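You operate a simulated robot arm through the tools that you are given. There is no shell and no other tool. Be economical: measure what you need, move in short steps, check, and stop when the job is done.

You are at the controls of a simulated robot arm. One attempt, no reset.

## Task
Clamp the ochre block, press its silver leaf down and burnish it bright.
Fine: stop up to it, black knob at TIGHT; white pad first, then the polishing stone; both go back. Set down upright: polishing stone with green knob.

The check looks at the end state, three seconds after you hand in, the way a careful person would. Anything else that was tipped, shoved, dropped, spilled or broken makes it a failure.

## Robot
A 6-joint arm with a two-finger parallel gripper, fixed in place. Base frame: the origin is at the foot of the arm, x ahead of it, y to its left, z up; the work surface is at about z = 0. Lengths are in mm, angles in rad, forces in N, time in s.
With the tool pointing down near the work surface it reaches from about 140 to 580 mm from the base axis. Its first joint turns from -1.152 to 1.152 rad. Payload 2.1 kg.
The TCP is the grasp point between the finger pads, 30 mm short of the fingertips. In the tool frame z runs along the fingers and y along their closing line. Largest opening 94 mm; finger width 28, thickness 10; the body of the gripper, 50 by 96 mm, starts 55 mm behind the TCP.
Orientation is told as [roll, pitch, yaw] about the base's x, y, z axes, in that order, counted from this pose: with the fingers straight down and closing along the base's y, the tool's x points along the base's -x, its y along +y and its z along -z.

## Interface
- The arm moves only by the tool apply_moves. Its argument "deltas" is a list that holds one entry, the list of rows, each a list of 7 numbers: the turn, a rotation vector about the tool's x, y, z in units of 60 degrees (1.0 is 60 degrees), then the shift along the tool's x, y, z in units of 400 mm (1.0 is 400 mm), then the closure, from 0 (fully open) to 1 (shut). In form: [[[rx, ry, rz, tx, ty, tz, jaw], ...]]. A call has 1 to 8 rows; each row is the pose to reach, as a shift and turn from the pose commanded when the call began, along the tool's axes at that moment. A call with a number of a shift or a turn outside -1 to 1 is refused whole. A row lasts 0.2 s, in which the tool goes at most 50 mm and 0.15 rad; a call with a longer step from one row to the next is refused whole, and so is a gripper value outside its range. A pose out of reach is approached as far as the arm can. The call stops where the force on the tool passes 40 N (or 10 N more than at its start, if that is more) or the arm is blocked; 0.2 s more then pass. Each finger travels about 72 mm/s and halts on what it meets, pressing with about 29 N; the grip force reading is that of the motor and also rises with nothing between the fingers. The clock runs only during rows and for 0.2 s after the last one: add rows that repeat a pose to give the fingers time. The reply holds the time, the measured pose of the TCP, the force on the tool along the base axes, the opening and the grip force, in the units named above and with some noise, with the torque about the TCP (base axes, N m) and any sound that the robot's microphone picked up, and new pictures: "show" is both (left out), scene, wrist or none.
- Cameras (640 x 400 px; columns grow to the right, rows downward): "scene" is fixed at [46, -368.5, 502.4]; the picture's right is [0.80, -0.60, 0.00], its down [-0.28, -0.38, -0.88] and it looks along [0.53, 0.71, -0.47] (base axes); focal length 322 px, centre (320, 200). "wrist" rides on the gripper at [76, 14, -103] in the tool frame; the picture's right is [-0.18, 0.98, 0.00], its down [-0.75, -0.14, -0.64] and it looks along [-0.63, -0.12, 0.77] (tool axes); focal length 243 px, centre (320, 200). There is no depth. A picture from a camera that has moved, and an enlarged one, comes with that camera's place and axes in the base frame and with its lens. The place of the scene camera against the robot may be out by one fixed shift of up to 18 mm in any direction.
- enlarge(camera, box): a new picture of the part [left, top, right, bottom] of that camera's present view, enlarged. No time passes.
- sign_off(): hands the job in; it is judged then, once.

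Go step by step. Nothing tells you positions but the pictures and the camera data: compare them with the known pose of the tool, close in by small moves and look again before you grip or let go. The budget is 120 turns and 200 pictures, counting those below and the enlarged ones. Unless the task says otherwise, let go and move clear before handing in, and close with one line.

The tools are called after "Call:" as name(argument=value, ...) on one line, values as JSON. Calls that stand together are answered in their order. apply_moves: Moves the arm, as the interface text tells. Its arguments: {"type":"object","properties":{"deltas":{"type":"array","items":{"type":"array","items":{"type":"array","items":{"type":"number"}}}},"show":{"type":"string","enum":["both","scene","wrist","none"]}},"required":["deltas"]} The other tools are called the same way: enlarge (camera, box) takes an enlarged picture of a part of a camera's view; sign_off () hands the job in.

At the start:

```text
t: 0.0
tool_pos: [210.7, 165.3, 371.7]
tool_rot: [0.0, -0.001, 0.001]
wrist_force: [0.0, -0.2, 0.3]
wrist_torque: [-0.01, 0.01, 0.02]
grip_width: 94.0
grip_force: 0.2
```

scene: 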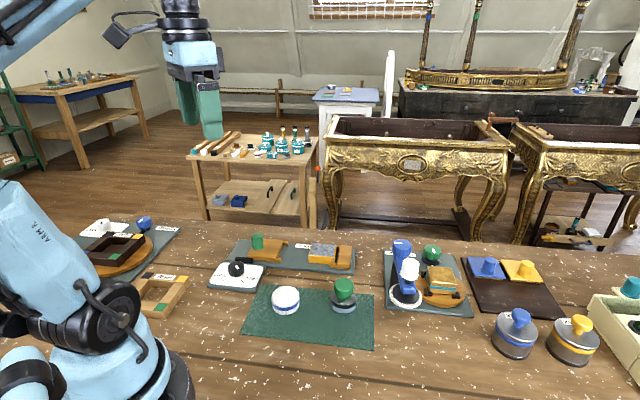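
wrist: 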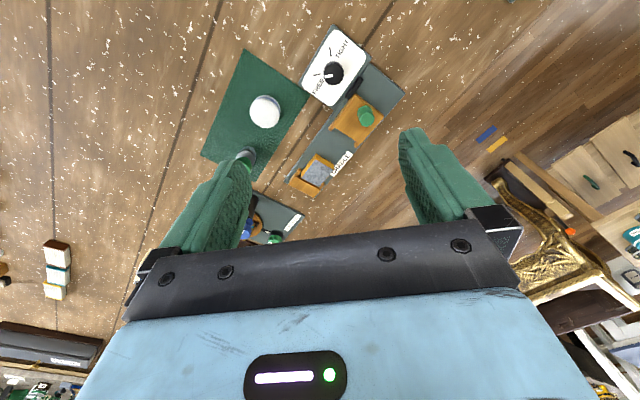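

I see a bench with a vise-like plate (ochre block with a silver leaf, green-knobbed sliding stop), a black dial on a white plate, and a green mat with a white pad and a green-knobbed stone. I'll look closer first.

Call:
enlarge(camera="scene", box=[200, 220, 380, 350])

Call:
enlarge(camera="scene", box=[370, 220, 640, 390])

Call:
enlarge(camera="wrist", box=[180, 20, 420, 250])

Call:
enlarge(camera="scene", box=[60, 200, 240, 330])

```text
3.08 times, centred on (290, 285) of scene
camera zoom: at [46.0, -368.5, 502.4], right [0.8, -0.6, 0.0], down [-0.28, -0.38, -0.88], along [0.53, 0.71, -0.47], focal length 992 px, centre (412, -62)
```

zoom: 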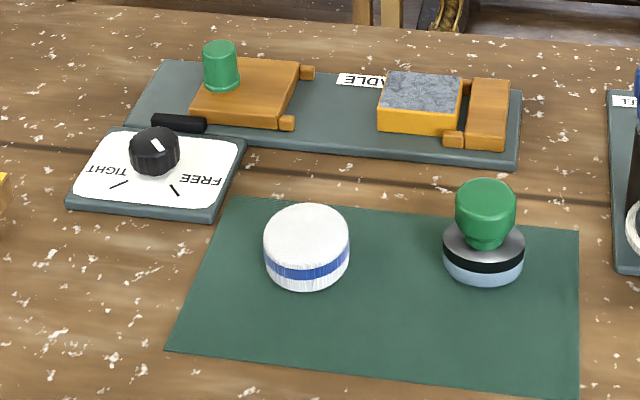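

```text
2.35 times, centred on (505, 305) of scene
camera zoom: at [46.0, -368.5, 502.4], right [0.8, -0.6, 0.0], down [-0.28, -0.38, -0.88], along [0.53, 0.71, -0.47], focal length 758 px, centre (-115, -47)
```

zoom: 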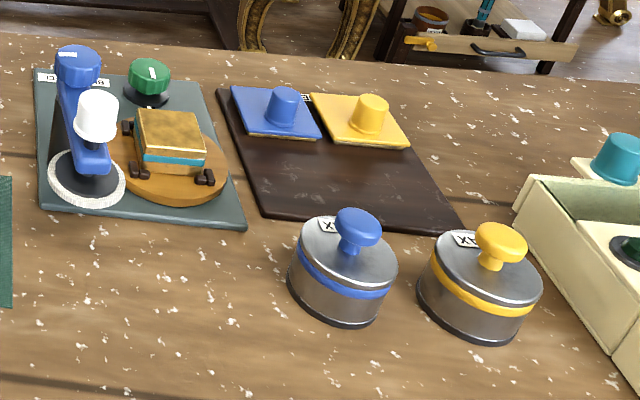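

```text
1.74 times, centred on (300, 135) of wrist
camera zoom: at [134.8, 179.4, 473.7], right [0.18, 0.98, 0.0], down [0.75, -0.14, 0.64], along [0.63, -0.12, -0.77], focal length 422 px, centre (355, 313)
```

zoom: 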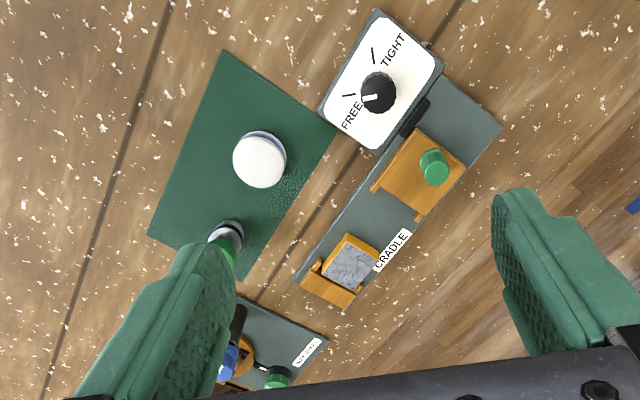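

```text
3.08 times, centred on (150, 265) of scene
camera zoom: at [46.0, -368.5, 502.4], right [0.8, -0.6, 0.0], down [-0.28, -0.38, -0.88], along [0.53, 0.71, -0.47], focal length 992 px, centre (843, 0)
```

zoom: 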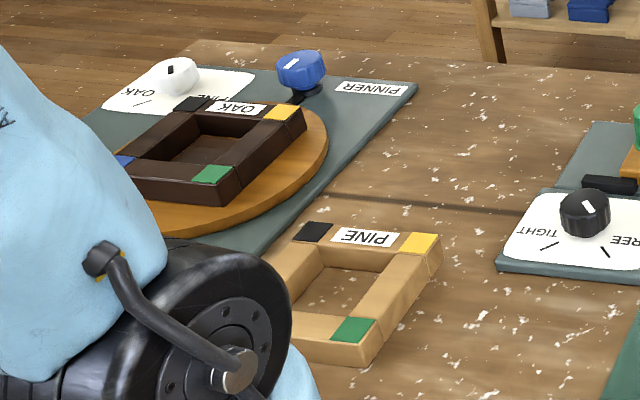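

The pad is near (275,51), the stop's green knob near (303,227), the block near (410,122), the dial near (235,181), and the stone near (370,-13). I'll descend for a better look at the cradle.

Call:
apply_moves(deltas=[[[0, 0, 0, 0.01, 0.05, 0.1, 0], [0, 0, 0, 0.02, 0.095, 0.2, 0], [0, 0, 0, 0.02, 0.095, 0.3, 0], [0, 0, 0, 0.02, 0.095, 0.4, 0]]], show="wrist")

```text
t: 1.0
tool_pos: [201.5, 203.4, 211.8]
tool_rot: [0.001, -0.002, 0.001]
wrist_force: [-0.1, 0.8, 1.0]
wrist_torque: [-0.02, -0.01, 0.01]
grip_width: 93.9
grip_force: 0.1
camera wrist: at [125.9, 217.8, 313.3], right [0.18, 0.98, 0.0], down [0.75, -0.14, 0.64], along [0.63, -0.12, -0.77], focal length 243 px, centre (320, 200)
```

wrist: 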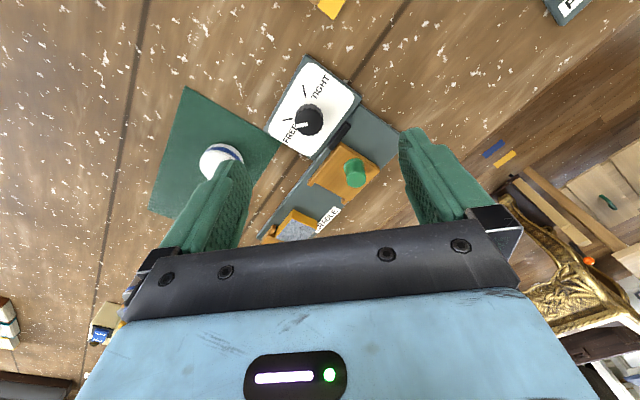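

Call:
enlarge(camera="wrist", box=[240, 50, 410, 250])

```text
2.00 times, centred on (325, 150) of wrist
camera zoom: at [125.9, 217.8, 313.3], right [0.18, 0.98, 0.0], down [0.75, -0.14, 0.64], along [0.63, -0.12, -0.77], focal length 485 px, centre (310, 300)
```

zoom: 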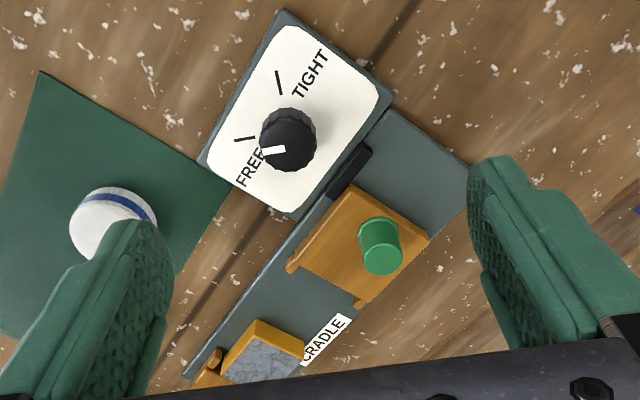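

The stop knob's top triangulates to about (299,227,72) and the slide runs along roughly (0.7,-0.7). I'll go above it, turning -45° so the fingers close across the slide.

Call:
apply_moves(deltas=[[[0, 0, 0.125, -0.05, 0.01, 0.025, 0], [0, 0, 0.25, -0.09, 0.02, 0.05, 0], [0, 0, 0.375, -0.13, 0.03, 0.075, 0], [0, 0, 0.5, -0.17, 0.04, 0.1, 0], [0, 0, 0.625, -0.21, 0.05, 0.13, 0], [0, 0, 0.75, -0.244, 0.059, 0.154, 0], [0, 0, 0.75, -0.244, 0.059, 0.154, 0]]])

```text
t: 2.6
tool_pos: [302.2, 226.8, 151.0]
tool_rot: [0.001, 0.0, -0.787]
wrist_force: [0.1, 0.6, 0.2]
wrist_torque: [0.01, 0.01, 0.02]
grip_width: 93.9
grip_force: 0.0
camera wrist: at [257.9, 291.4, 252.2], right [0.83, 0.56, 0.0], down [0.43, -0.63, 0.64], along [0.36, -0.53, -0.77], focal length 243 px, centre (320, 200)
```

scene: 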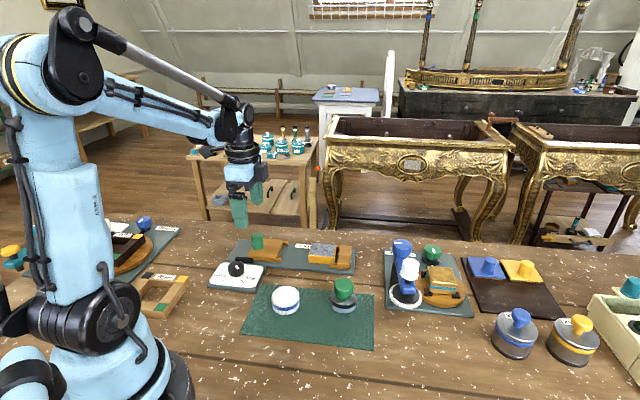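
wrist: 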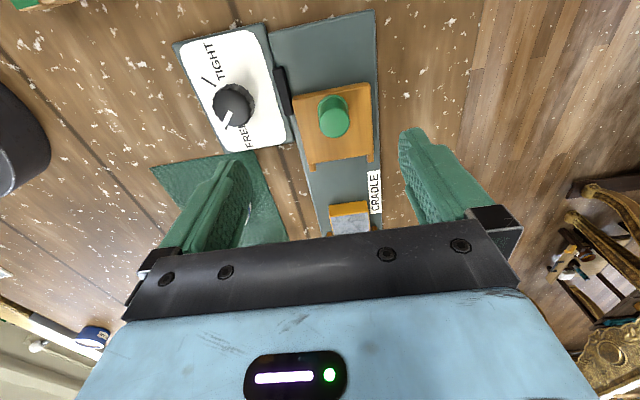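

Call:
enlarge(camera="wrist", box=[260, 60, 420, 240])

Call:
enlarge(camera="scene", box=[200, 150, 380, 300])

```text
2.22 times, centred on (340, 150) of wrist
camera zoom: at [257.9, 291.4, 252.2], right [0.83, 0.56, 0.0], down [0.43, -0.63, 0.64], along [0.36, -0.53, -0.77], focal length 539 px, centre (276, 311)
```

zoom: 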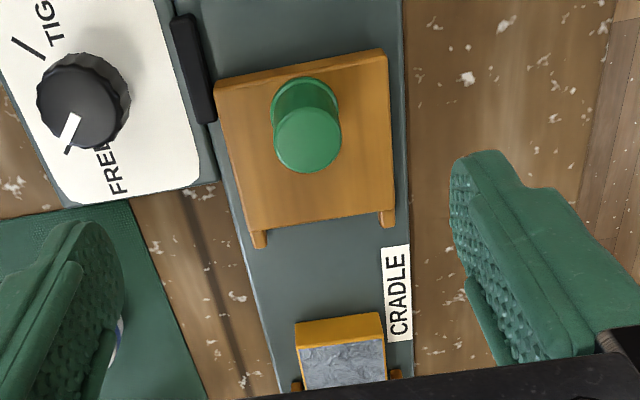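

```text
2.67 times, centred on (290, 225) of scene
camera zoom: at [46.0, -368.5, 502.4], right [0.8, -0.6, 0.0], down [-0.28, -0.38, -0.88], along [0.53, 0.71, -0.47], focal length 860 px, centre (400, 133)
```

zoom: 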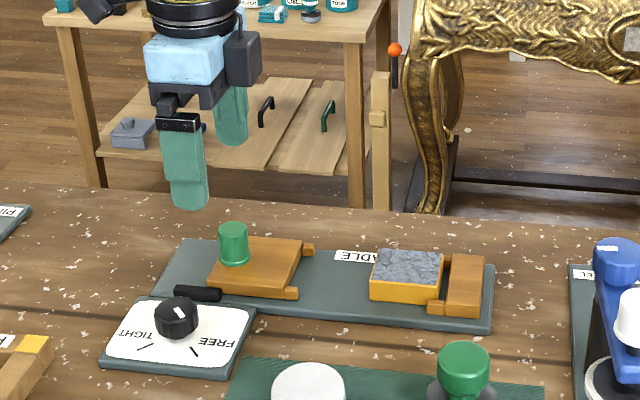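

The knob top refines to about (309.5,232,62), standing on a plate at about z 35. I'll centre on it and come down partway.

Call:
apply_moves(deltas=[[[0, 0, 0, -0.003, 0.021, 0.05, 0], [0, 0, 0, -0.003, 0.021, 0.12, 0], [0, 0, 0, -0.003, 0.021, 0.165, 0], [0, 0, 0, -0.003, 0.021, 0.165, 0]]])

```text
t: 3.6
tool_pos: [308.0, 231.2, 84.3]
tool_rot: [0.0, -0.002, -0.786]
wrist_force: [-0.4, -0.3, -0.3]
wrist_torque: [0.01, -0.03, 0.01]
grip_width: 94.0
grip_force: 0.1
camera wrist: at [264.5, 296.1, 186.4], right [0.82, 0.57, 0.0], down [0.43, -0.63, 0.64], along [0.36, -0.53, -0.77], focal length 243 px, centre (320, 200)
```

scene: 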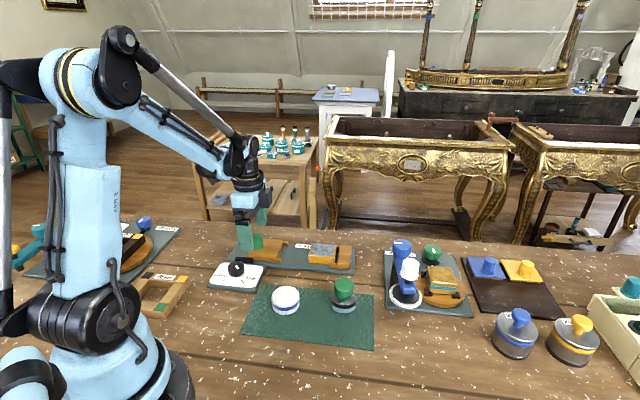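
wrist: 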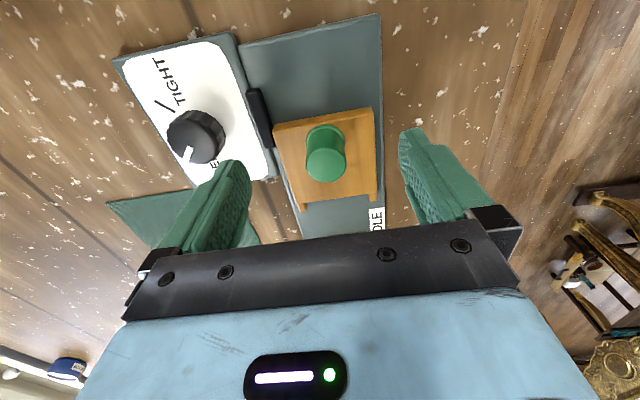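

Call:
apply_moves(deltas=[[[0, 0, 0, 0.006, 0.011, 0, 0.2], [0, 0, 0, 0.006, 0.011, 0, 0.4], [0, 0, 0, 0.006, 0.011, 0.02, 0.4], [0, 0, 0, 0.006, 0.011, 0.036, 0.4]]])

```text
t: 4.6
tool_pos: [308.9, 237.8, 69.8]
tool_rot: [0.001, 0.0, -0.786]
wrist_force: [0.3, -0.2, -0.3]
wrist_torque: [-0.04, -0.02, 0.01]
grip_width: 56.4
grip_force: 0.0
camera wrist: at [265.6, 301.4, 172.2], right [0.82, 0.57, 0.0], down [0.43, -0.63, 0.64], along [0.36, -0.53, -0.77], focal length 243 px, centre (320, 200)
```

scene: 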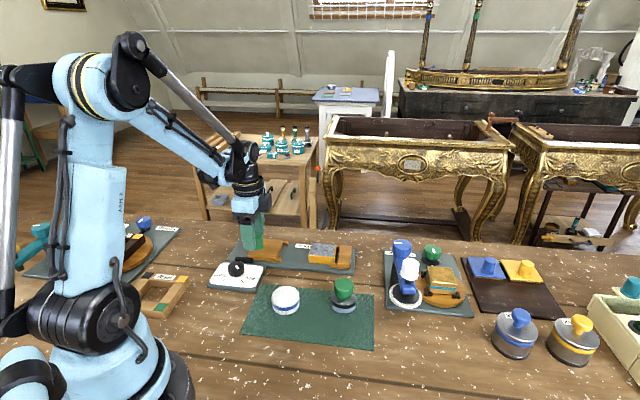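
wrist: 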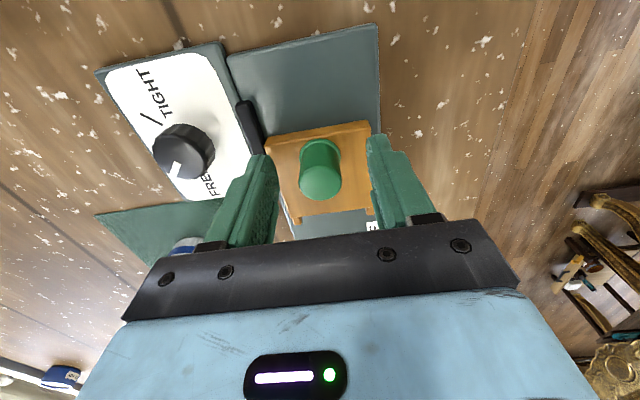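

The knob sits centred between the fingers. Closing on it now.

Call:
apply_moves(deltas=[[[0, 0, 0, 0, 0, 0, 0.6], [0, 0, 0, 0, 0, 0, 0.85], [0, 0, 0, 0, 0, 0, 0.85], [0, 0, 0, 0, 0, 0, 0.85]]], show="wrist")

```text
t: 5.6
tool_pos: [308.1, 236.2, 70.3]
tool_rot: [-0.003, 0.001, -0.786]
wrist_force: [-14.5, -13.5, -3.6]
wrist_torque: [-0.02, 0.03, -0.15]
grip_width: 25.0
grip_force: 45.6
camera wrist: at [265.1, 300.7, 172.1], right [0.83, 0.56, 0.0], down [0.43, -0.63, 0.64], along [0.36, -0.53, -0.77], focal length 243 px, centre (320, 200)
```

wrist: 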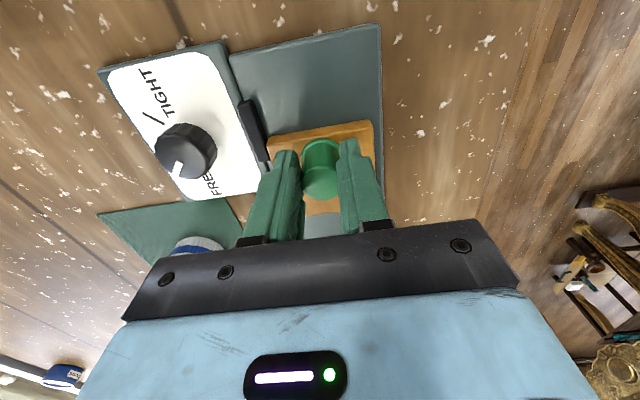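

I have the knob, with some side load. I'll relieve 2 mm sideways, then slide the stop toward the block.

Call:
apply_moves(deltas=[[[0, 0, 0, 0, -0.006, 0, 0.85], [0, 0, 0, -0.02, -0.006, 0, 0.85], [0, 0, 0, -0.04, -0.006, 0, 0.85], [0, 0, 0, -0.06, -0.006, 0, 0.85], [0, 0, 0, -0.08, -0.006, 0, 0.85]]], show="both")

```text
t: 6.8
tool_pos: [330.7, 213.8, 69.6]
tool_rot: [0.003, 0.001, -0.783]
wrist_force: [9.6, 10.8, -8.8]
wrist_torque: [0.07, 0.2, 0.15]
grip_width: 24.9
grip_force: 44.6
camera wrist: at [287.1, 277.3, 172.4], right [0.82, 0.57, 0.01], down [0.43, -0.64, 0.64], along [0.37, -0.53, -0.77], focal length 243 px, centre (320, 200)
```

scene: 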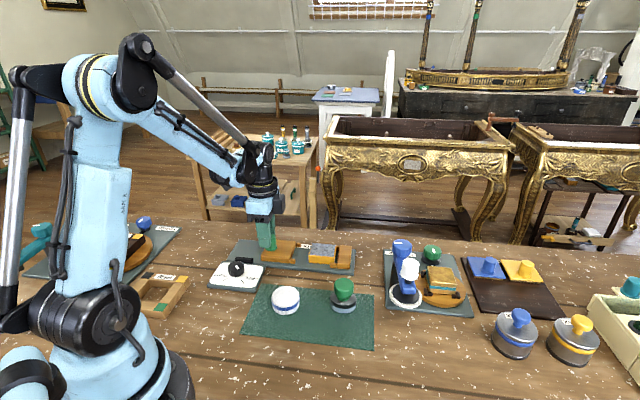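
wrist: 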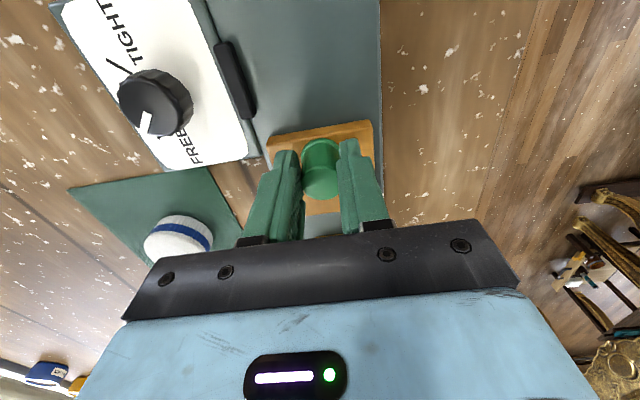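

The stop slides well. I'll trim sideways and go on in smaller steps.

Call:
apply_moves(deltas=[[[0, 0, 0, -0.01, 0.0025, 0, 0.85], [0, 0, 0, -0.02, 0.0025, 0, 0.85], [0, 0, 0, -0.03, 0.0025, 0, 0.85], [0, 0, 0, -0.03, 0.0025, 0, 0.85]]], show="scene")

Call:
enlarge(camera="scene", box=[210, 200, 370, 300])

```text
t: 7.8
tool_pos: [338.2, 205.3, 70.0]
tool_rot: [0.005, -0.001, -0.784]
wrist_force: [11.5, 10.7, 22.7]
wrist_torque: [0.11, 0.2, 0.15]
grip_width: 25.1
grip_force: 45.3
```

scene: 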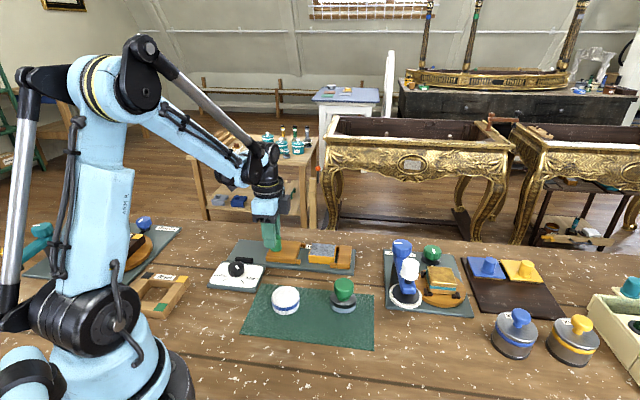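

```text
4.00 times, centred on (290, 250) of scene
camera zoom: at [45.9, -368.6, 502.3], right [0.8, -0.6, 0.0], down [-0.28, -0.38, -0.88], along [0.53, 0.71, -0.47], focal length 1289 px, centre (440, 0)
```

zoom: 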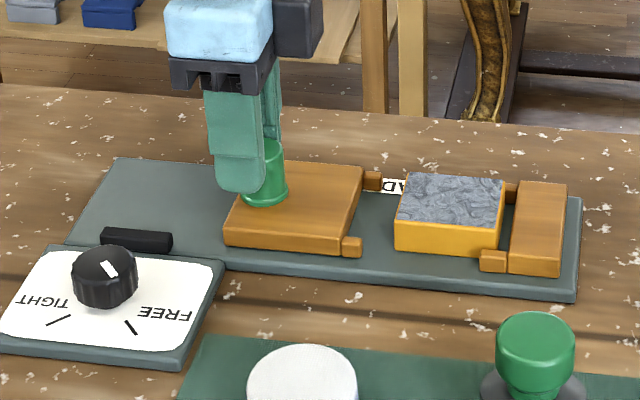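

About 25 mm remain. I'll lift off 1 mm, trim sideways and continue.

Call:
apply_moves(deltas=[[[0, 0, 0, 0, 0.003, -0.004, 0.85], [0, 0, 0, -0.01, 0.0035, -0.004, 0.85], [0, 0, 0, -0.02, 0.004, -0.004, 0.85], [0, 0, 0, -0.03, 0.0045, -0.004, 0.85], [0, 0, 0, -0.04, 0.005, -0.004, 0.85], [0, 0, 0, -0.04, 0.005, -0.004, 0.85]]], show="scene")

Call:
enlarge(camera="scene", box=[210, 200, 370, 300])

```text
t: 9.2
tool_pos: [351.0, 193.7, 71.0]
tool_rot: [-0.002, 0.001, -0.785]
wrist_force: [-13.6, -13.5, -32.9]
wrist_torque: [0.45, 0.45, -0.15]
grip_width: 24.9
grip_force: 45.2
```

scene: 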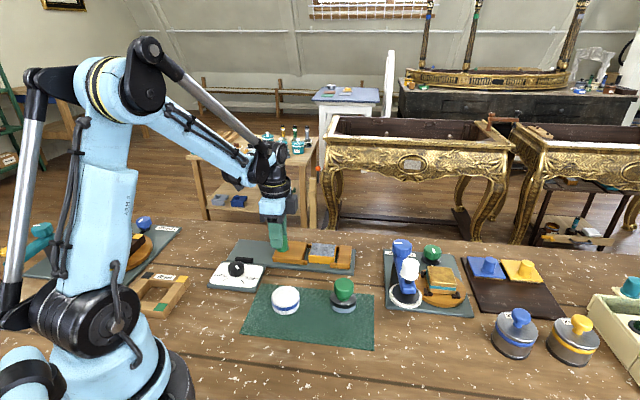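

```text
4.00 times, centred on (290, 250) of scene
camera zoom: at [46.1, -368.5, 502.4], right [0.8, -0.6, 0.0], down [-0.28, -0.38, -0.88], along [0.53, 0.71, -0.47], focal length 1289 px, centre (440, 0)
```

zoom: 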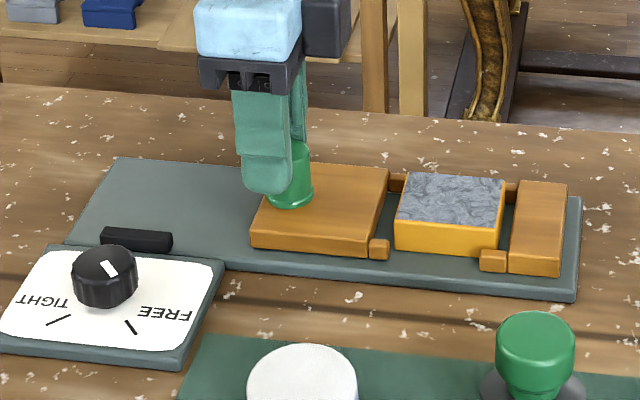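

Nearly there, about 10 mm remain. Balancing the lift and side load, then creeping.

Call:
apply_moves(deltas=[[[0, 0, 0, 0, -0.0025, 0.0024, 0.85], [0, 0, 0, -0.006, -0.0025, 0.0024, 0.85], [0, 0, 0, -0.012, -0.0025, 0.0024, 0.85], [0, 0, 0, -0.017, -0.0025, 0.0024, 0.85], [0, 0, 0, -0.017, -0.0025, 0.0024, 0.85]]], show="scene")

Call:
enlarge(camera="scene", box=[250, 220, 370, 295])

```text
t: 10.4
tool_pos: [355.6, 189.5, 70.0]
tool_rot: [-0.001, -0.001, -0.784]
wrist_force: [-14.1, -14.2, 16.0]
wrist_torque: [-0.32, -0.01, -0.07]
grip_width: 24.9
grip_force: 45.4
```

scene: 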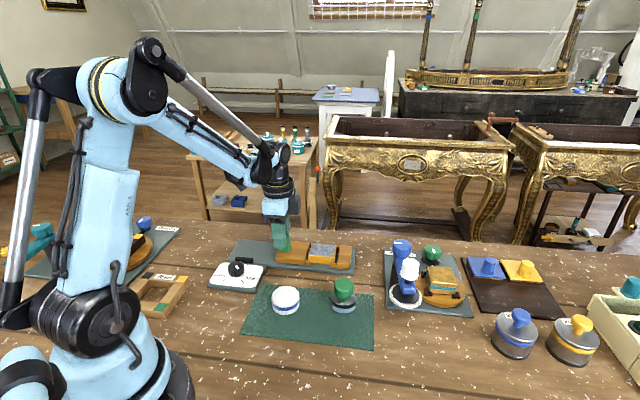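

```text
5.33 times, centred on (310, 258) of scene
camera zoom: at [46.0, -368.6, 502.3], right [0.8, -0.6, 0.0], down [-0.28, -0.38, -0.88], along [0.53, 0.71, -0.47], focal length 1719 px, centre (373, -107)
```

zoom: 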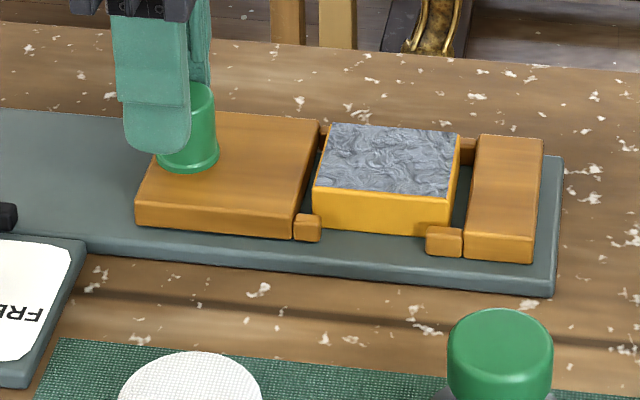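

Two small gaps remain: stop to block (about 6 mm) and block to fixed jaw (about 7 mm). Continuing to creep.

Call:
apply_moves(deltas=[[[0, 0, 0, 0, -0.0025, -0.0008, 0.85], [0, 0, 0, -0.005, -0.0026, -0.0008, 0.85], [0, 0, 0, -0.01, -0.0027, -0.0008, 0.85], [0, 0, 0, -0.015, -0.0028, -0.0008, 0.85], [0, 0, 0, -0.02, -0.003, -0.0008, 0.85], [0, 0, 0, -0.02, -0.003, -0.0008, 0.85]]], show="scene")

Call:
enlarge(camera="scene", box=[250, 220, 370, 295])

```text
t: 11.8
tool_pos: [361.1, 183.7, 71.1]
tool_rot: [0.006, 0.001, -0.785]
wrist_force: [1.5, 2.2, -5.2]
wrist_torque: [0.11, 0.6, 0.05]
grip_width: 25.0
grip_force: 44.9
```

scene: 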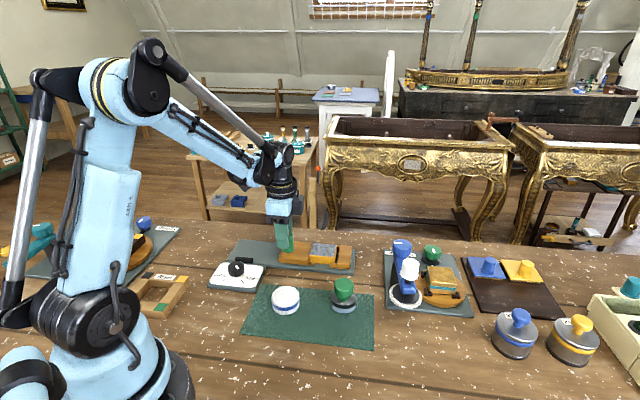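

```text
5.33 times, centred on (310, 258) of scene
camera zoom: at [46.0, -368.5, 502.4], right [0.8, -0.6, 0.0], down [-0.28, -0.38, -0.88], along [0.53, 0.71, -0.47], focal length 1719 px, centre (373, -107)
```

zoom: 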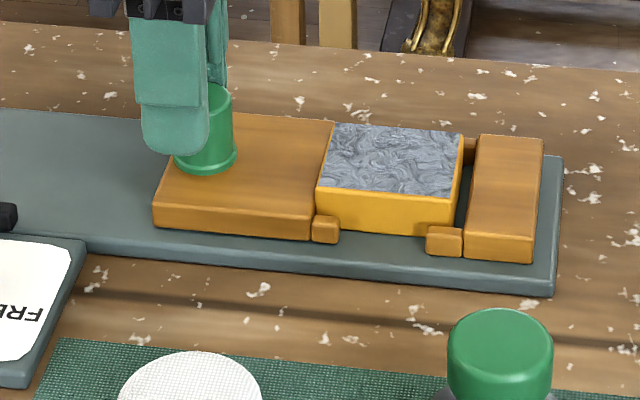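

The stop has met the block and nudged it. I'll keep pressing until it seats against the fixed jaw.

Call:
apply_moves(deltas=[[[0, 0, 0, -0.005, -0.0001, 0, 0.85], [0, 0, 0, -0.01, -0.0002, 0, 0.85], [0, 0, 0, -0.0135, -0.0003, 0, 0.85], [0, 0, 0, -0.016, -0.0003, 0, 0.85], [0, 0, 0, -0.016, -0.0003, 0, 0.85]]], show="scene")

Call:
enlarge(camera="scene", box=[250, 220, 370, 295])

```text
t: 13.0
tool_pos: [364.9, 180.3, 70.8]
tool_rot: [0.006, 0.001, -0.783]
wrist_force: [7.4, 14.9, -8.2]
wrist_torque: [-0.2, -0.1, 0.15]
grip_width: 25.1
grip_force: 45.3
```

scene: 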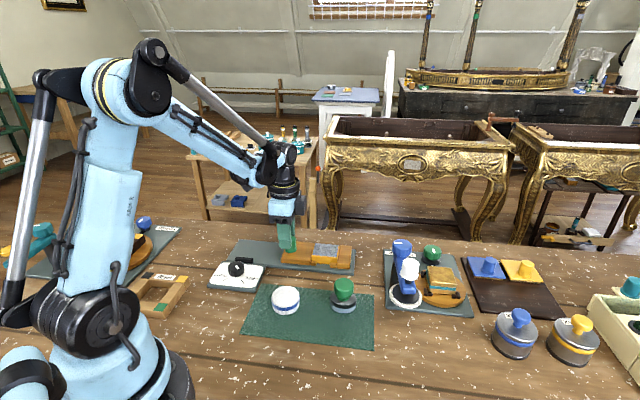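

```text
5.33 times, centred on (310, 258) of scene
camera zoom: at [46.1, -368.5, 502.4], right [0.8, -0.6, 0.0], down [-0.28, -0.38, -0.88], along [0.53, 0.71, -0.47], focal length 1719 px, centre (373, -107)
```

zoom: 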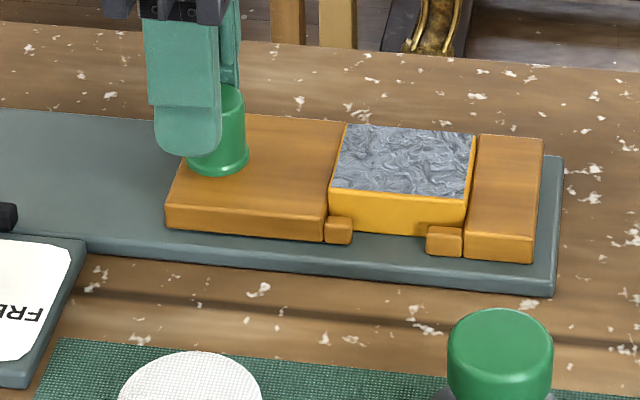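

It looks seated. A small confirming push.

Call:
apply_moves(deltas=[[[0, 0, 0, -0.003, -0.0015, 0, 0.85], [0, 0, 0, -0.006, -0.0015, 0, 0.85], [0, 0, 0, -0.006, -0.0015, 0, 0.85]]], show="none")

Call:
enlarge(camera="scene", box=[250, 220, 370, 295])

```text
t: 13.8
tool_pos: [364.5, 178.5, 71.9]
tool_rot: [0.006, 0.008, -0.783]
wrist_force: [-0.6, 31.2, 5.6]
wrist_torque: [-0.1, -0.23, 0.33]
grip_width: 24.9
grip_force: 44.5
```

```text
5.33 times, centred on (310, 258) of scene
camera zoom: at [46.0, -368.5, 502.4], right [0.8, -0.6, 0.0], down [-0.28, -0.38, -0.88], along [0.53, 0.71, -0.47], focal length 1719 px, centre (373, -107)
```

zoom: 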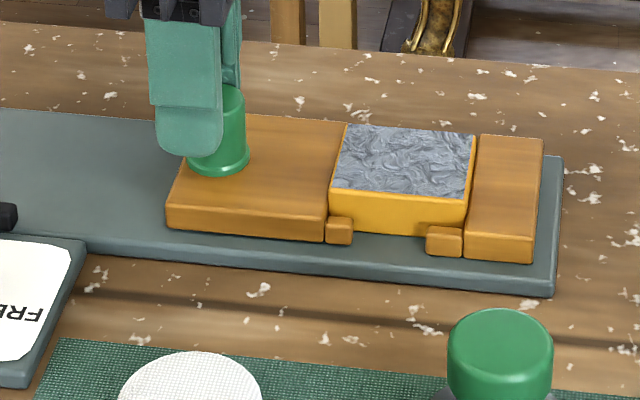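

The stop is seated with about 22 N against it. Releasing and rising to view the dial.

Call:
apply_moves(deltas=[[[0, 0, 0, 0.003, 0.0, 0, 0.6], [0, 0, 0, 0.003, 0.0, 0, 0.4], [0, 0, 0, 0.003, 0.0, 0, 0.3], [0, 0, 0, 0.003, 0, -0.1, 0.3], [0, 0, 0, 0.003, 0, -0.2, 0], [0, 0, 0, 0.1, 0, -0.22, 0], [0, 0, 0, 0.2, 0, -0.22, 0], [0, 0, 0, 0.2, 0, -0.22, 0]]], show="wrist")

Call:
enlarge(camera="scene", box=[210, 210, 370, 310])

```text
t: 15.6
tool_pos: [308.1, 232.9, 159.9]
tool_rot: [0.002, 0.0, -0.786]
wrist_force: [-0.6, 0.1, -1.1]
wrist_torque: [0.02, -0.04, 0.01]
grip_width: 94.0
grip_force: 0.2
camera wrist: at [265.2, 297.4, 261.9], right [0.82, 0.57, 0.0], down [0.43, -0.63, 0.64], along [0.36, -0.53, -0.77], focal length 243 px, centre (320, 200)
```

wrist: 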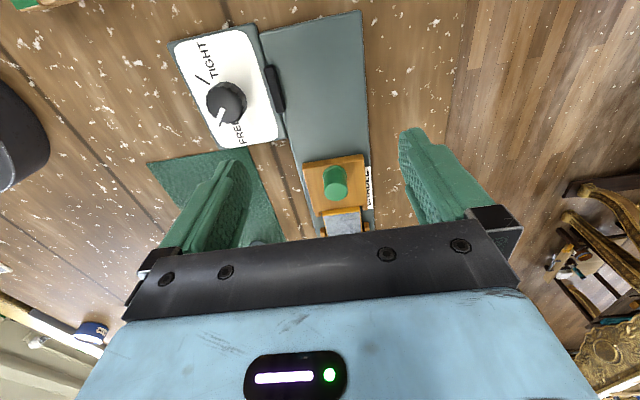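

```text
4.00 times, centred on (290, 260) of scene
camera zoom: at [46.0, -368.5, 502.4], right [0.8, -0.6, 0.0], down [-0.28, -0.38, -0.88], along [0.53, 0.71, -0.47], focal length 1289 px, centre (440, -40)
```

zoom: 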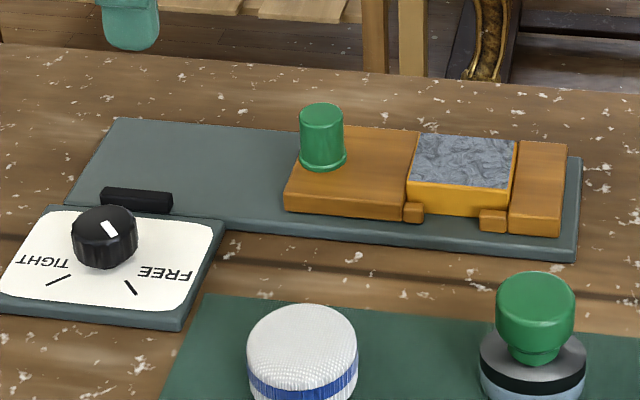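

The stop is seated and the block is clamped end-on. Next I move over the dial, turning toward yaw +45 to leave room for the twist.

Call:
apply_moves(deltas=[[[0, 0, -0.13, 0.01, -0.04, 0, 0], [0, 0, -0.26, 0.02, -0.09, 0, 0], [0, 0, -0.39, 0.03, -0.14, 0, 0], [0, 0, -0.52, 0.04, -0.18, 0, 0], [0, 0, -0.65, 0.048, -0.214, 0, 0], [0, 0, -0.75, 0.048, -0.214, 0, 0], [0, 0, -0.75, 0.048, -0.214, 0, 0]]], show="wrist")

Call:
enlarge(camera="wrist", box=[200, 40, 440, 220])

```text
t: 17.2
tool_pos: [235.5, 185.5, 159.1]
tool_rot: [0.001, -0.001, 0.002]
wrist_force: [-0.1, 0.1, 0.2]
wrist_torque: [0.01, 0.0, 0.03]
grip_width: 94.1
grip_force: 0.0
camera wrist: at [159.4, 199.8, 260.6], right [0.18, 0.98, 0.0], down [0.75, -0.14, 0.64], along [0.63, -0.12, -0.77], focal length 243 px, centre (320, 200)
```

wrist: 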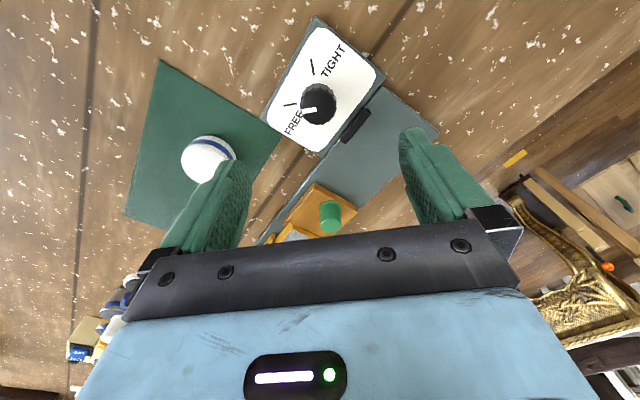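

```text
2.22 times, centred on (320, 130) of wrist
camera zoom: at [159.4, 199.8, 260.6], right [0.18, 0.98, 0.0], down [0.75, -0.14, 0.64], along [0.63, -0.12, -0.77], focal length 539 px, centre (320, 356)
```

zoom: 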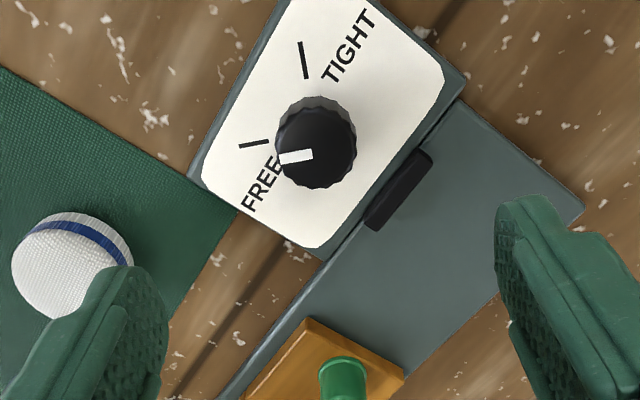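

The dial centre is about (235.7,183.5), with FREE toward -y and TIGHT toward -x, so it needs a 90° turn clockwise from above. I'll turn to yaw +45 and descend near it.

Call:
apply_moves(deltas=[[[0, 0, -0.13, 0, -0.004, 0.03, 0.1], [0, 0, -0.26, 0, -0.004, 0.06, 0.2], [0, 0, -0.39, 0, -0.004, 0.09, 0.3], [0, 0, -0.52, 0, -0.004, 0.12, 0.4], [0, 0, -0.65, 0, -0.004, 0.15, 0.4], [0, 0, -0.75, 0, -0.004, 0.18, 0.4], [0, 0, -0.75, 0, -0.004, 0.2, 0.4]]])

Call:
enlarge(camera="wrist", box=[200, 40, 440, 240])

Call:
enlarge(camera="scene", box=[170, 200, 310, 310])

```text
t: 18.8
tool_pos: [236.0, 184.9, 77.6]
tool_rot: [0.0, -0.001, 0.786]
wrist_force: [0.6, 0.0, 0.5]
wrist_torque: [0.0, 0.01, 0.01]
grip_width: 56.4
grip_force: 0.1
camera wrist: at [171.9, 140.6, 180.7], right [-0.57, 0.82, 0.0], down [0.63, 0.43, 0.64], along [0.53, 0.37, -0.77], focal length 243 px, centre (320, 200)
```

scene: 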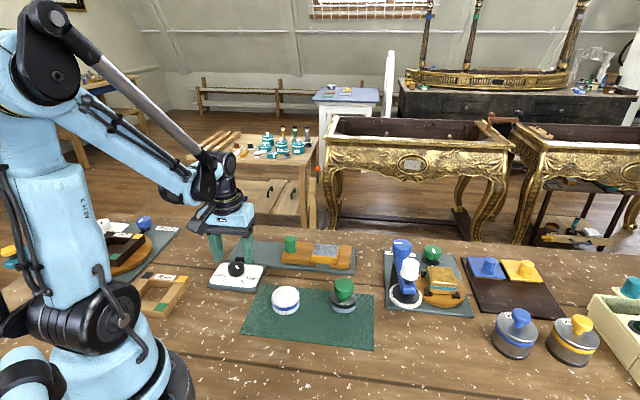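
wrist: 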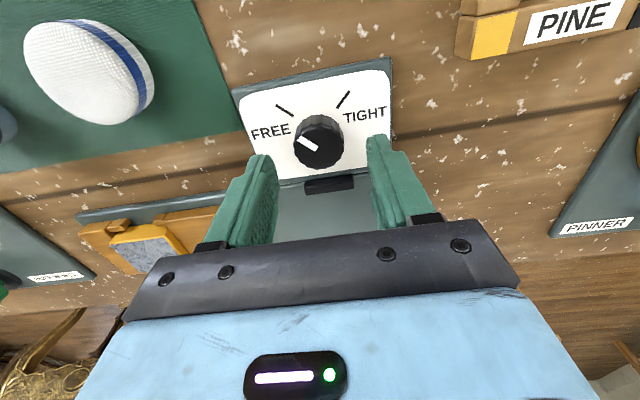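

```text
2.00 times, centred on (320, 140) of wrist
camera zoom: at [171.9, 140.6, 180.7], right [-0.57, 0.82, 0.0], down [0.63, 0.43, 0.64], along [0.53, 0.37, -0.77], focal length 485 px, centre (320, 320)
```

zoom: 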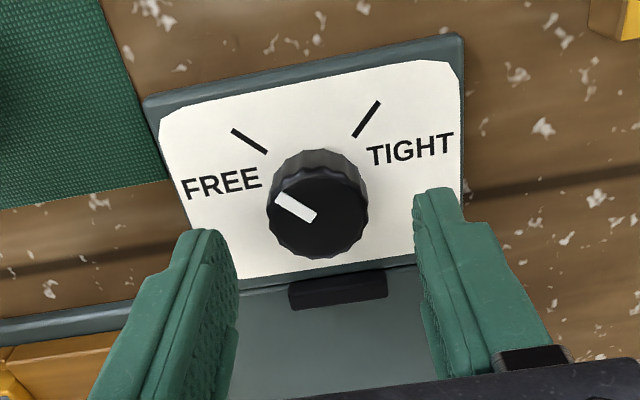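

```text
3.64 times, centred on (240, 255) of scene
camera zoom: at [46.0, -368.5, 502.4], right [0.8, -0.6, 0.0], down [-0.28, -0.38, -0.88], along [0.53, 0.71, -0.47], focal length 1172 px, centre (611, 0)
```

zoom: 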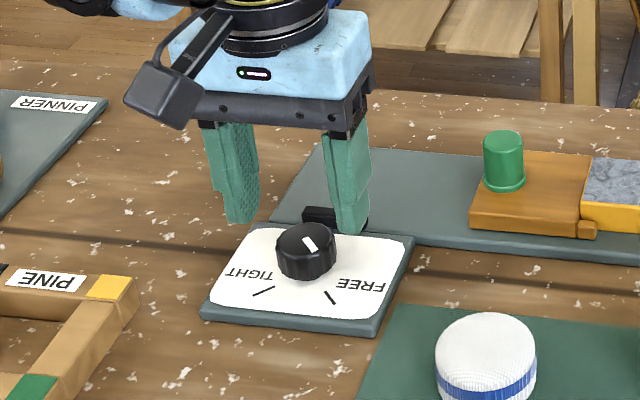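

The knob is centred between the fingers and its top is near z 30. Descending so the tips are at about z 18, then closing.

Call:
apply_moves(deltas=[[[0, 0, 0, 0, 0, 0.04, 0.4], [0, 0, 0, 0, 0, 0.06, 0.4], [0, 0, 0, 0, 0, 0.07, 0.4], [0, 0, 0, 0, 0, 0.076, 0.4], [0, 0, 0, 0, 0, 0.076, 0.4]]], show="scene")

Call:
enlarge(camera="scene", box=[190, 220, 290, 300])

```text
t: 20.0
tool_pos: [235.9, 184.9, 48.6]
tool_rot: [0.001, 0.0, 0.785]
wrist_force: [0.7, -0.2, 0.0]
wrist_torque: [0.04, 0.04, 0.01]
grip_width: 56.2
grip_force: 0.1
```

scene: 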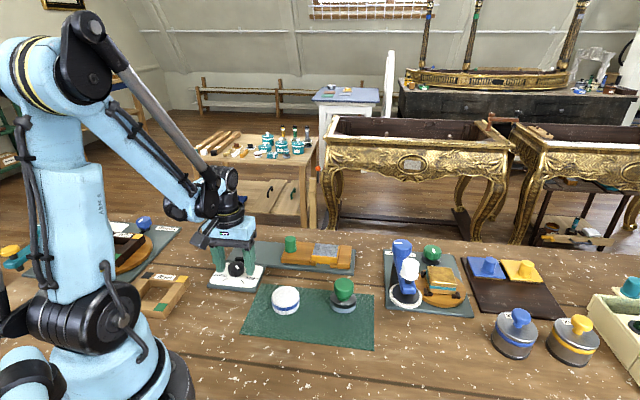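

```text
5.00 times, centred on (240, 260) of scene
camera zoom: at [46.0, -368.6, 502.4], right [0.8, -0.6, 0.0], down [-0.28, -0.38, -0.88], along [0.53, 0.71, -0.47], focal length 1612 px, centre (720, -100)
```

zoom: 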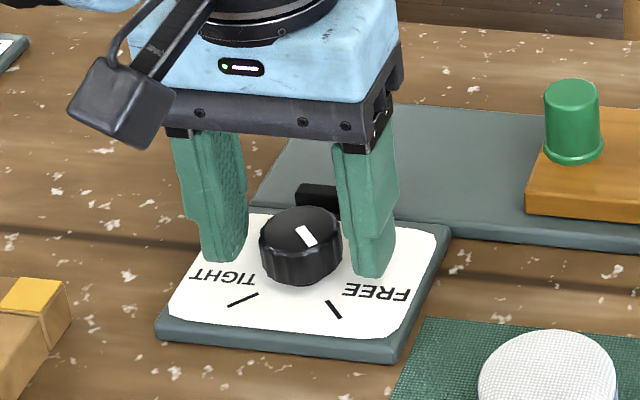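

Well placed. Closing on the dial.

Call:
apply_moves(deltas=[[[0, 0, 0, 0, 0, 0, 0.6], [0, 0, 0, 0, 0, 0, 0.8], [0, 0, 0, 0, 0, 0, 0.8], [0, 0, 0, 0, 0, 0, 0.8]]], show="wrist")

```text
t: 21.0
tool_pos: [236.6, 183.5, 47.4]
tool_rot: [-0.001, -0.003, 0.786]
wrist_force: [7.7, -7.0, -5.2]
wrist_torque: [-0.01, -0.04, -0.02]
grip_width: 32.4
grip_force: 44.9
camera wrist: at [172.4, 140.6, 150.1], right [-0.56, 0.83, 0.0], down [0.63, 0.43, 0.64], along [0.53, 0.36, -0.76], focal length 243 px, centre (320, 200)
```

wrist: 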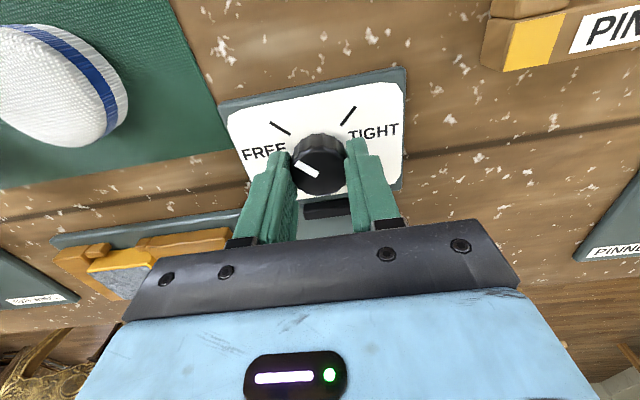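

Turning toward TIGHT, first 52°.

Call:
apply_moves(deltas=[[[0, 0, 0.0, 0, -0.002, 0, 0.8], [0, 0, 0.125, 0, -0.002, 0, 0.8], [0, 0, 0.25, 0, -0.002, 0, 0.8], [0, 0, 0.375, 0, -0.002, 0, 0.8], [0, 0, 0.5, 0, -0.002, 0, 0.8], [0, 0, 0.625, 0, -0.002, 0, 0.8], [0, 0, 0.75, 0, -0.002, 0, 0.8], [0, 0, 0.875, 0, -0.002, 0, 0.8]]], show="wrist")

```text
t: 22.8
tool_pos: [236.4, 184.1, 47.0]
tool_rot: [0.003, -0.001, -0.133]
wrist_force: [-5.1, 4.4, 0.6]
wrist_torque: [-0.15, -1.12, 0.03]
grip_width: 32.4
grip_force: 45.0
camera wrist: at [163.0, 208.3, 150.4], right [0.31, 0.95, 0.0], down [0.73, -0.24, 0.64], along [0.61, -0.2, -0.77], focal length 243 px, centre (320, 200)
```

wrist: 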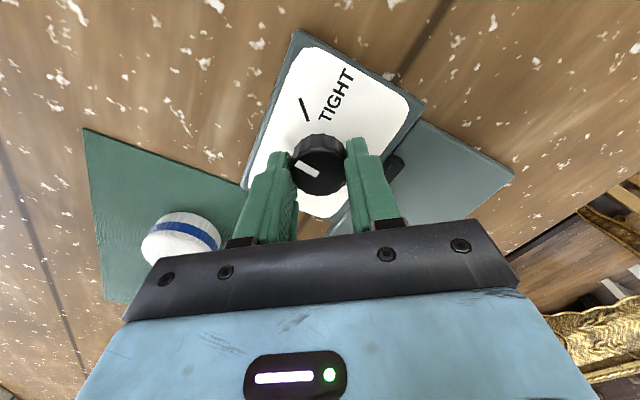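

Call:
apply_moves(deltas=[[[0, 0, 0.125, 0, 0, 0, 0.8], [0, 0, 0.25, 0, 0, 0, 0.8], [0, 0, 0.375, 0, 0, 0, 0.8], [0, 0, 0.5, 0, 0, 0, 0.8], [0, 0, 0.625, 0, 0, 0, 0.8], [0, 0, 0.625, 0, 0, 0, 0.8]]], show="wrist")

Call:
enlarge(camera="wrist", box=[200, 40, 440, 220])

Call:
enlarge(camera="scene", box=[190, 220, 290, 300])

```text
t: 24.2
tool_pos: [237.0, 183.3, 48.2]
tool_rot: [0.004, 0.001, -0.786]
wrist_force: [-3.7, 9.3, -7.2]
wrist_torque: [-0.93, -0.66, 0.07]
grip_width: 32.5
grip_force: 44.8
camera wrist: at [192.8, 247.9, 150.5], right [0.83, 0.56, 0.0], down [0.43, -0.63, 0.64], along [0.36, -0.53, -0.77], focal length 243 px, centre (320, 200)
```

wrist: 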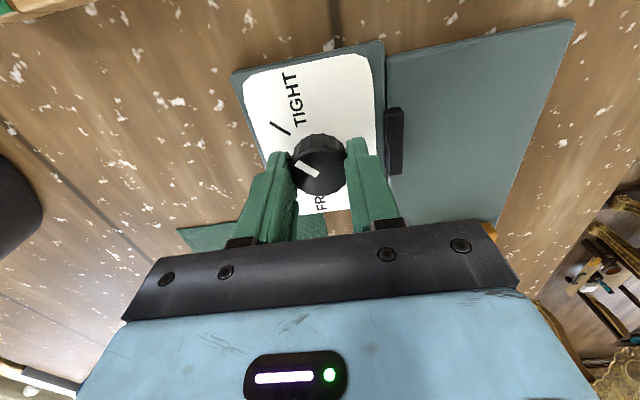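

```text
2.22 times, centred on (320, 130) of wrist
camera zoom: at [192.8, 247.9, 150.5], right [0.83, 0.56, 0.0], down [0.43, -0.63, 0.64], along [0.36, -0.53, -0.77], focal length 539 px, centre (320, 356)
```

zoom: 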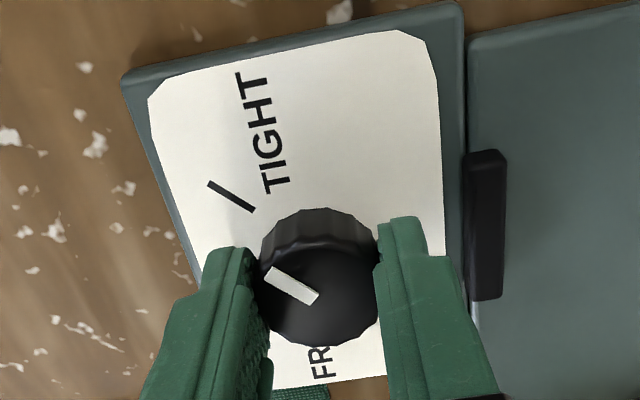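

```text
5.00 times, centred on (240, 260) of scene
camera zoom: at [46.0, -368.5, 502.4], right [0.8, -0.6, 0.0], down [-0.28, -0.38, -0.88], along [0.53, 0.71, -0.47], focal length 1612 px, centre (720, -100)
```

zoom: 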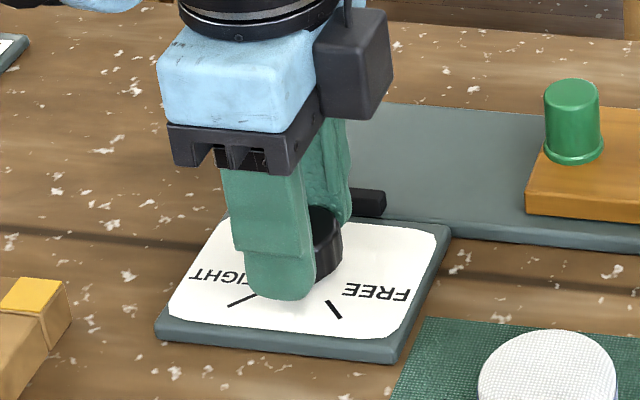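

The pointer now points exactly along -x at TIGHT. Releasing, rising, and moving toward the pad.

Call:
apply_moves(deltas=[[[0, 0, 0, 0, 0, 0, 0.65], [0, 0, 0, 0, 0, 0, 0.52], [0, 0, 0, 0, 0, 0, 0.52], [0, 0, 0, 0, 0, -0.08, 0.52], [0, 0, 0, 0, 0, -0.18, 0.4], [0, 0, 0, 0, 0, -0.28, 0.2], [0, 0, 0, 0, 0, -0.28, 0]]], show="wrist")

Call:
enlarge(camera="scene", box=[190, 220, 290, 300])

```text
t: 25.8
tool_pos: [236.0, 183.5, 158.6]
tool_rot: [0.001, 0.0, -0.784]
wrist_force: [0.0, -0.8, 0.4]
wrist_torque: [-0.01, 0.02, 0.0]
grip_width: 93.9
grip_force: 0.0
camera wrist: at [191.9, 247.4, 261.7], right [0.82, 0.57, 0.0], down [0.43, -0.63, 0.64], along [0.36, -0.53, -0.77], focal length 243 px, centre (320, 200)
```

wrist: 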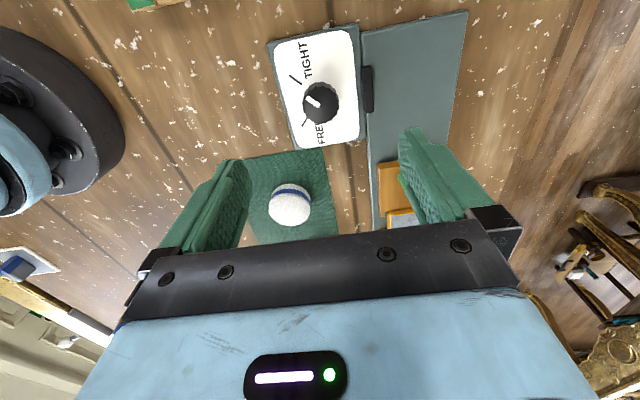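

```text
5.00 times, centred on (240, 260) of scene
camera zoom: at [46.0, -368.6, 502.4], right [0.8, -0.6, 0.0], down [-0.28, -0.38, -0.88], along [0.53, 0.71, -0.47], focal length 1612 px, centre (720, -100)
```

zoom: 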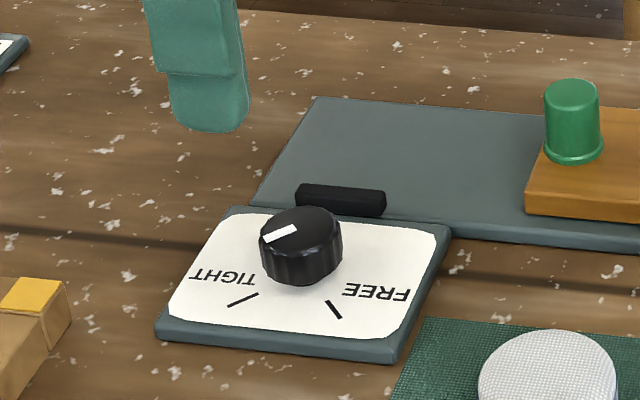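

TIGHT is set. Now over to the pad, near (273,54), keeping yaw -45.

Call:
apply_moves(deltas=[[[0, 0, 0, -0.07, -0.04, 0, 0], [0, 0, 0, -0.15, -0.08, 0, 0], [0, 0, 0, -0.22, -0.12, 0.02, 0], [0, 0, 0, -0.294, -0.1635, 0.05, 0], [0, 0, 0, -0.294, -0.1635, 0.07, 0], [0, 0, 0, -0.294, -0.1635, 0.07, 0]]], show="wrist")

Call:
enlarge(camera="wrist", box=[200, 40, 440, 240])

```text
t: 27.2
tool_pos: [272.6, 53.7, 131.5]
tool_rot: [0.002, 0.0, -0.786]
wrist_force: [0.8, 0.0, -0.4]
wrist_torque: [-0.01, 0.06, -0.04]
grip_width: 94.2
grip_force: 0.1
camera wrist: at [229.2, 118.3, 233.9], right [0.82, 0.57, 0.0], down [0.43, -0.63, 0.64], along [0.36, -0.53, -0.77], focal length 243 px, centre (320, 200)
```

wrist: 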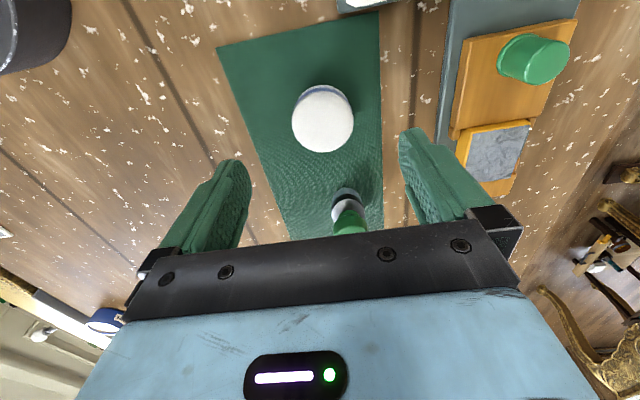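

```text
2.00 times, centred on (320, 140) of wrist
camera zoom: at [229.2, 118.3, 233.9], right [0.82, 0.57, 0.0], down [0.43, -0.63, 0.64], along [0.36, -0.53, -0.77], focal length 485 px, centre (320, 320)
```

zoom: 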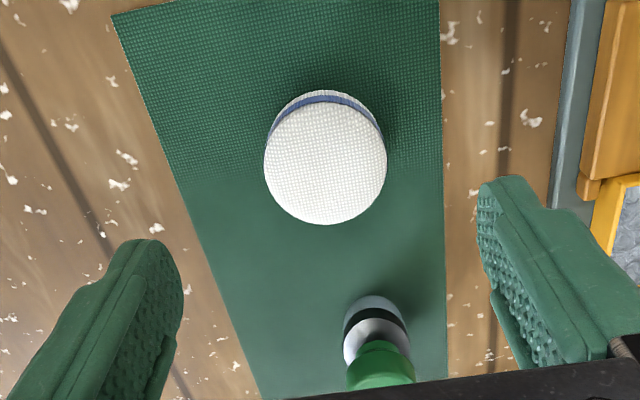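

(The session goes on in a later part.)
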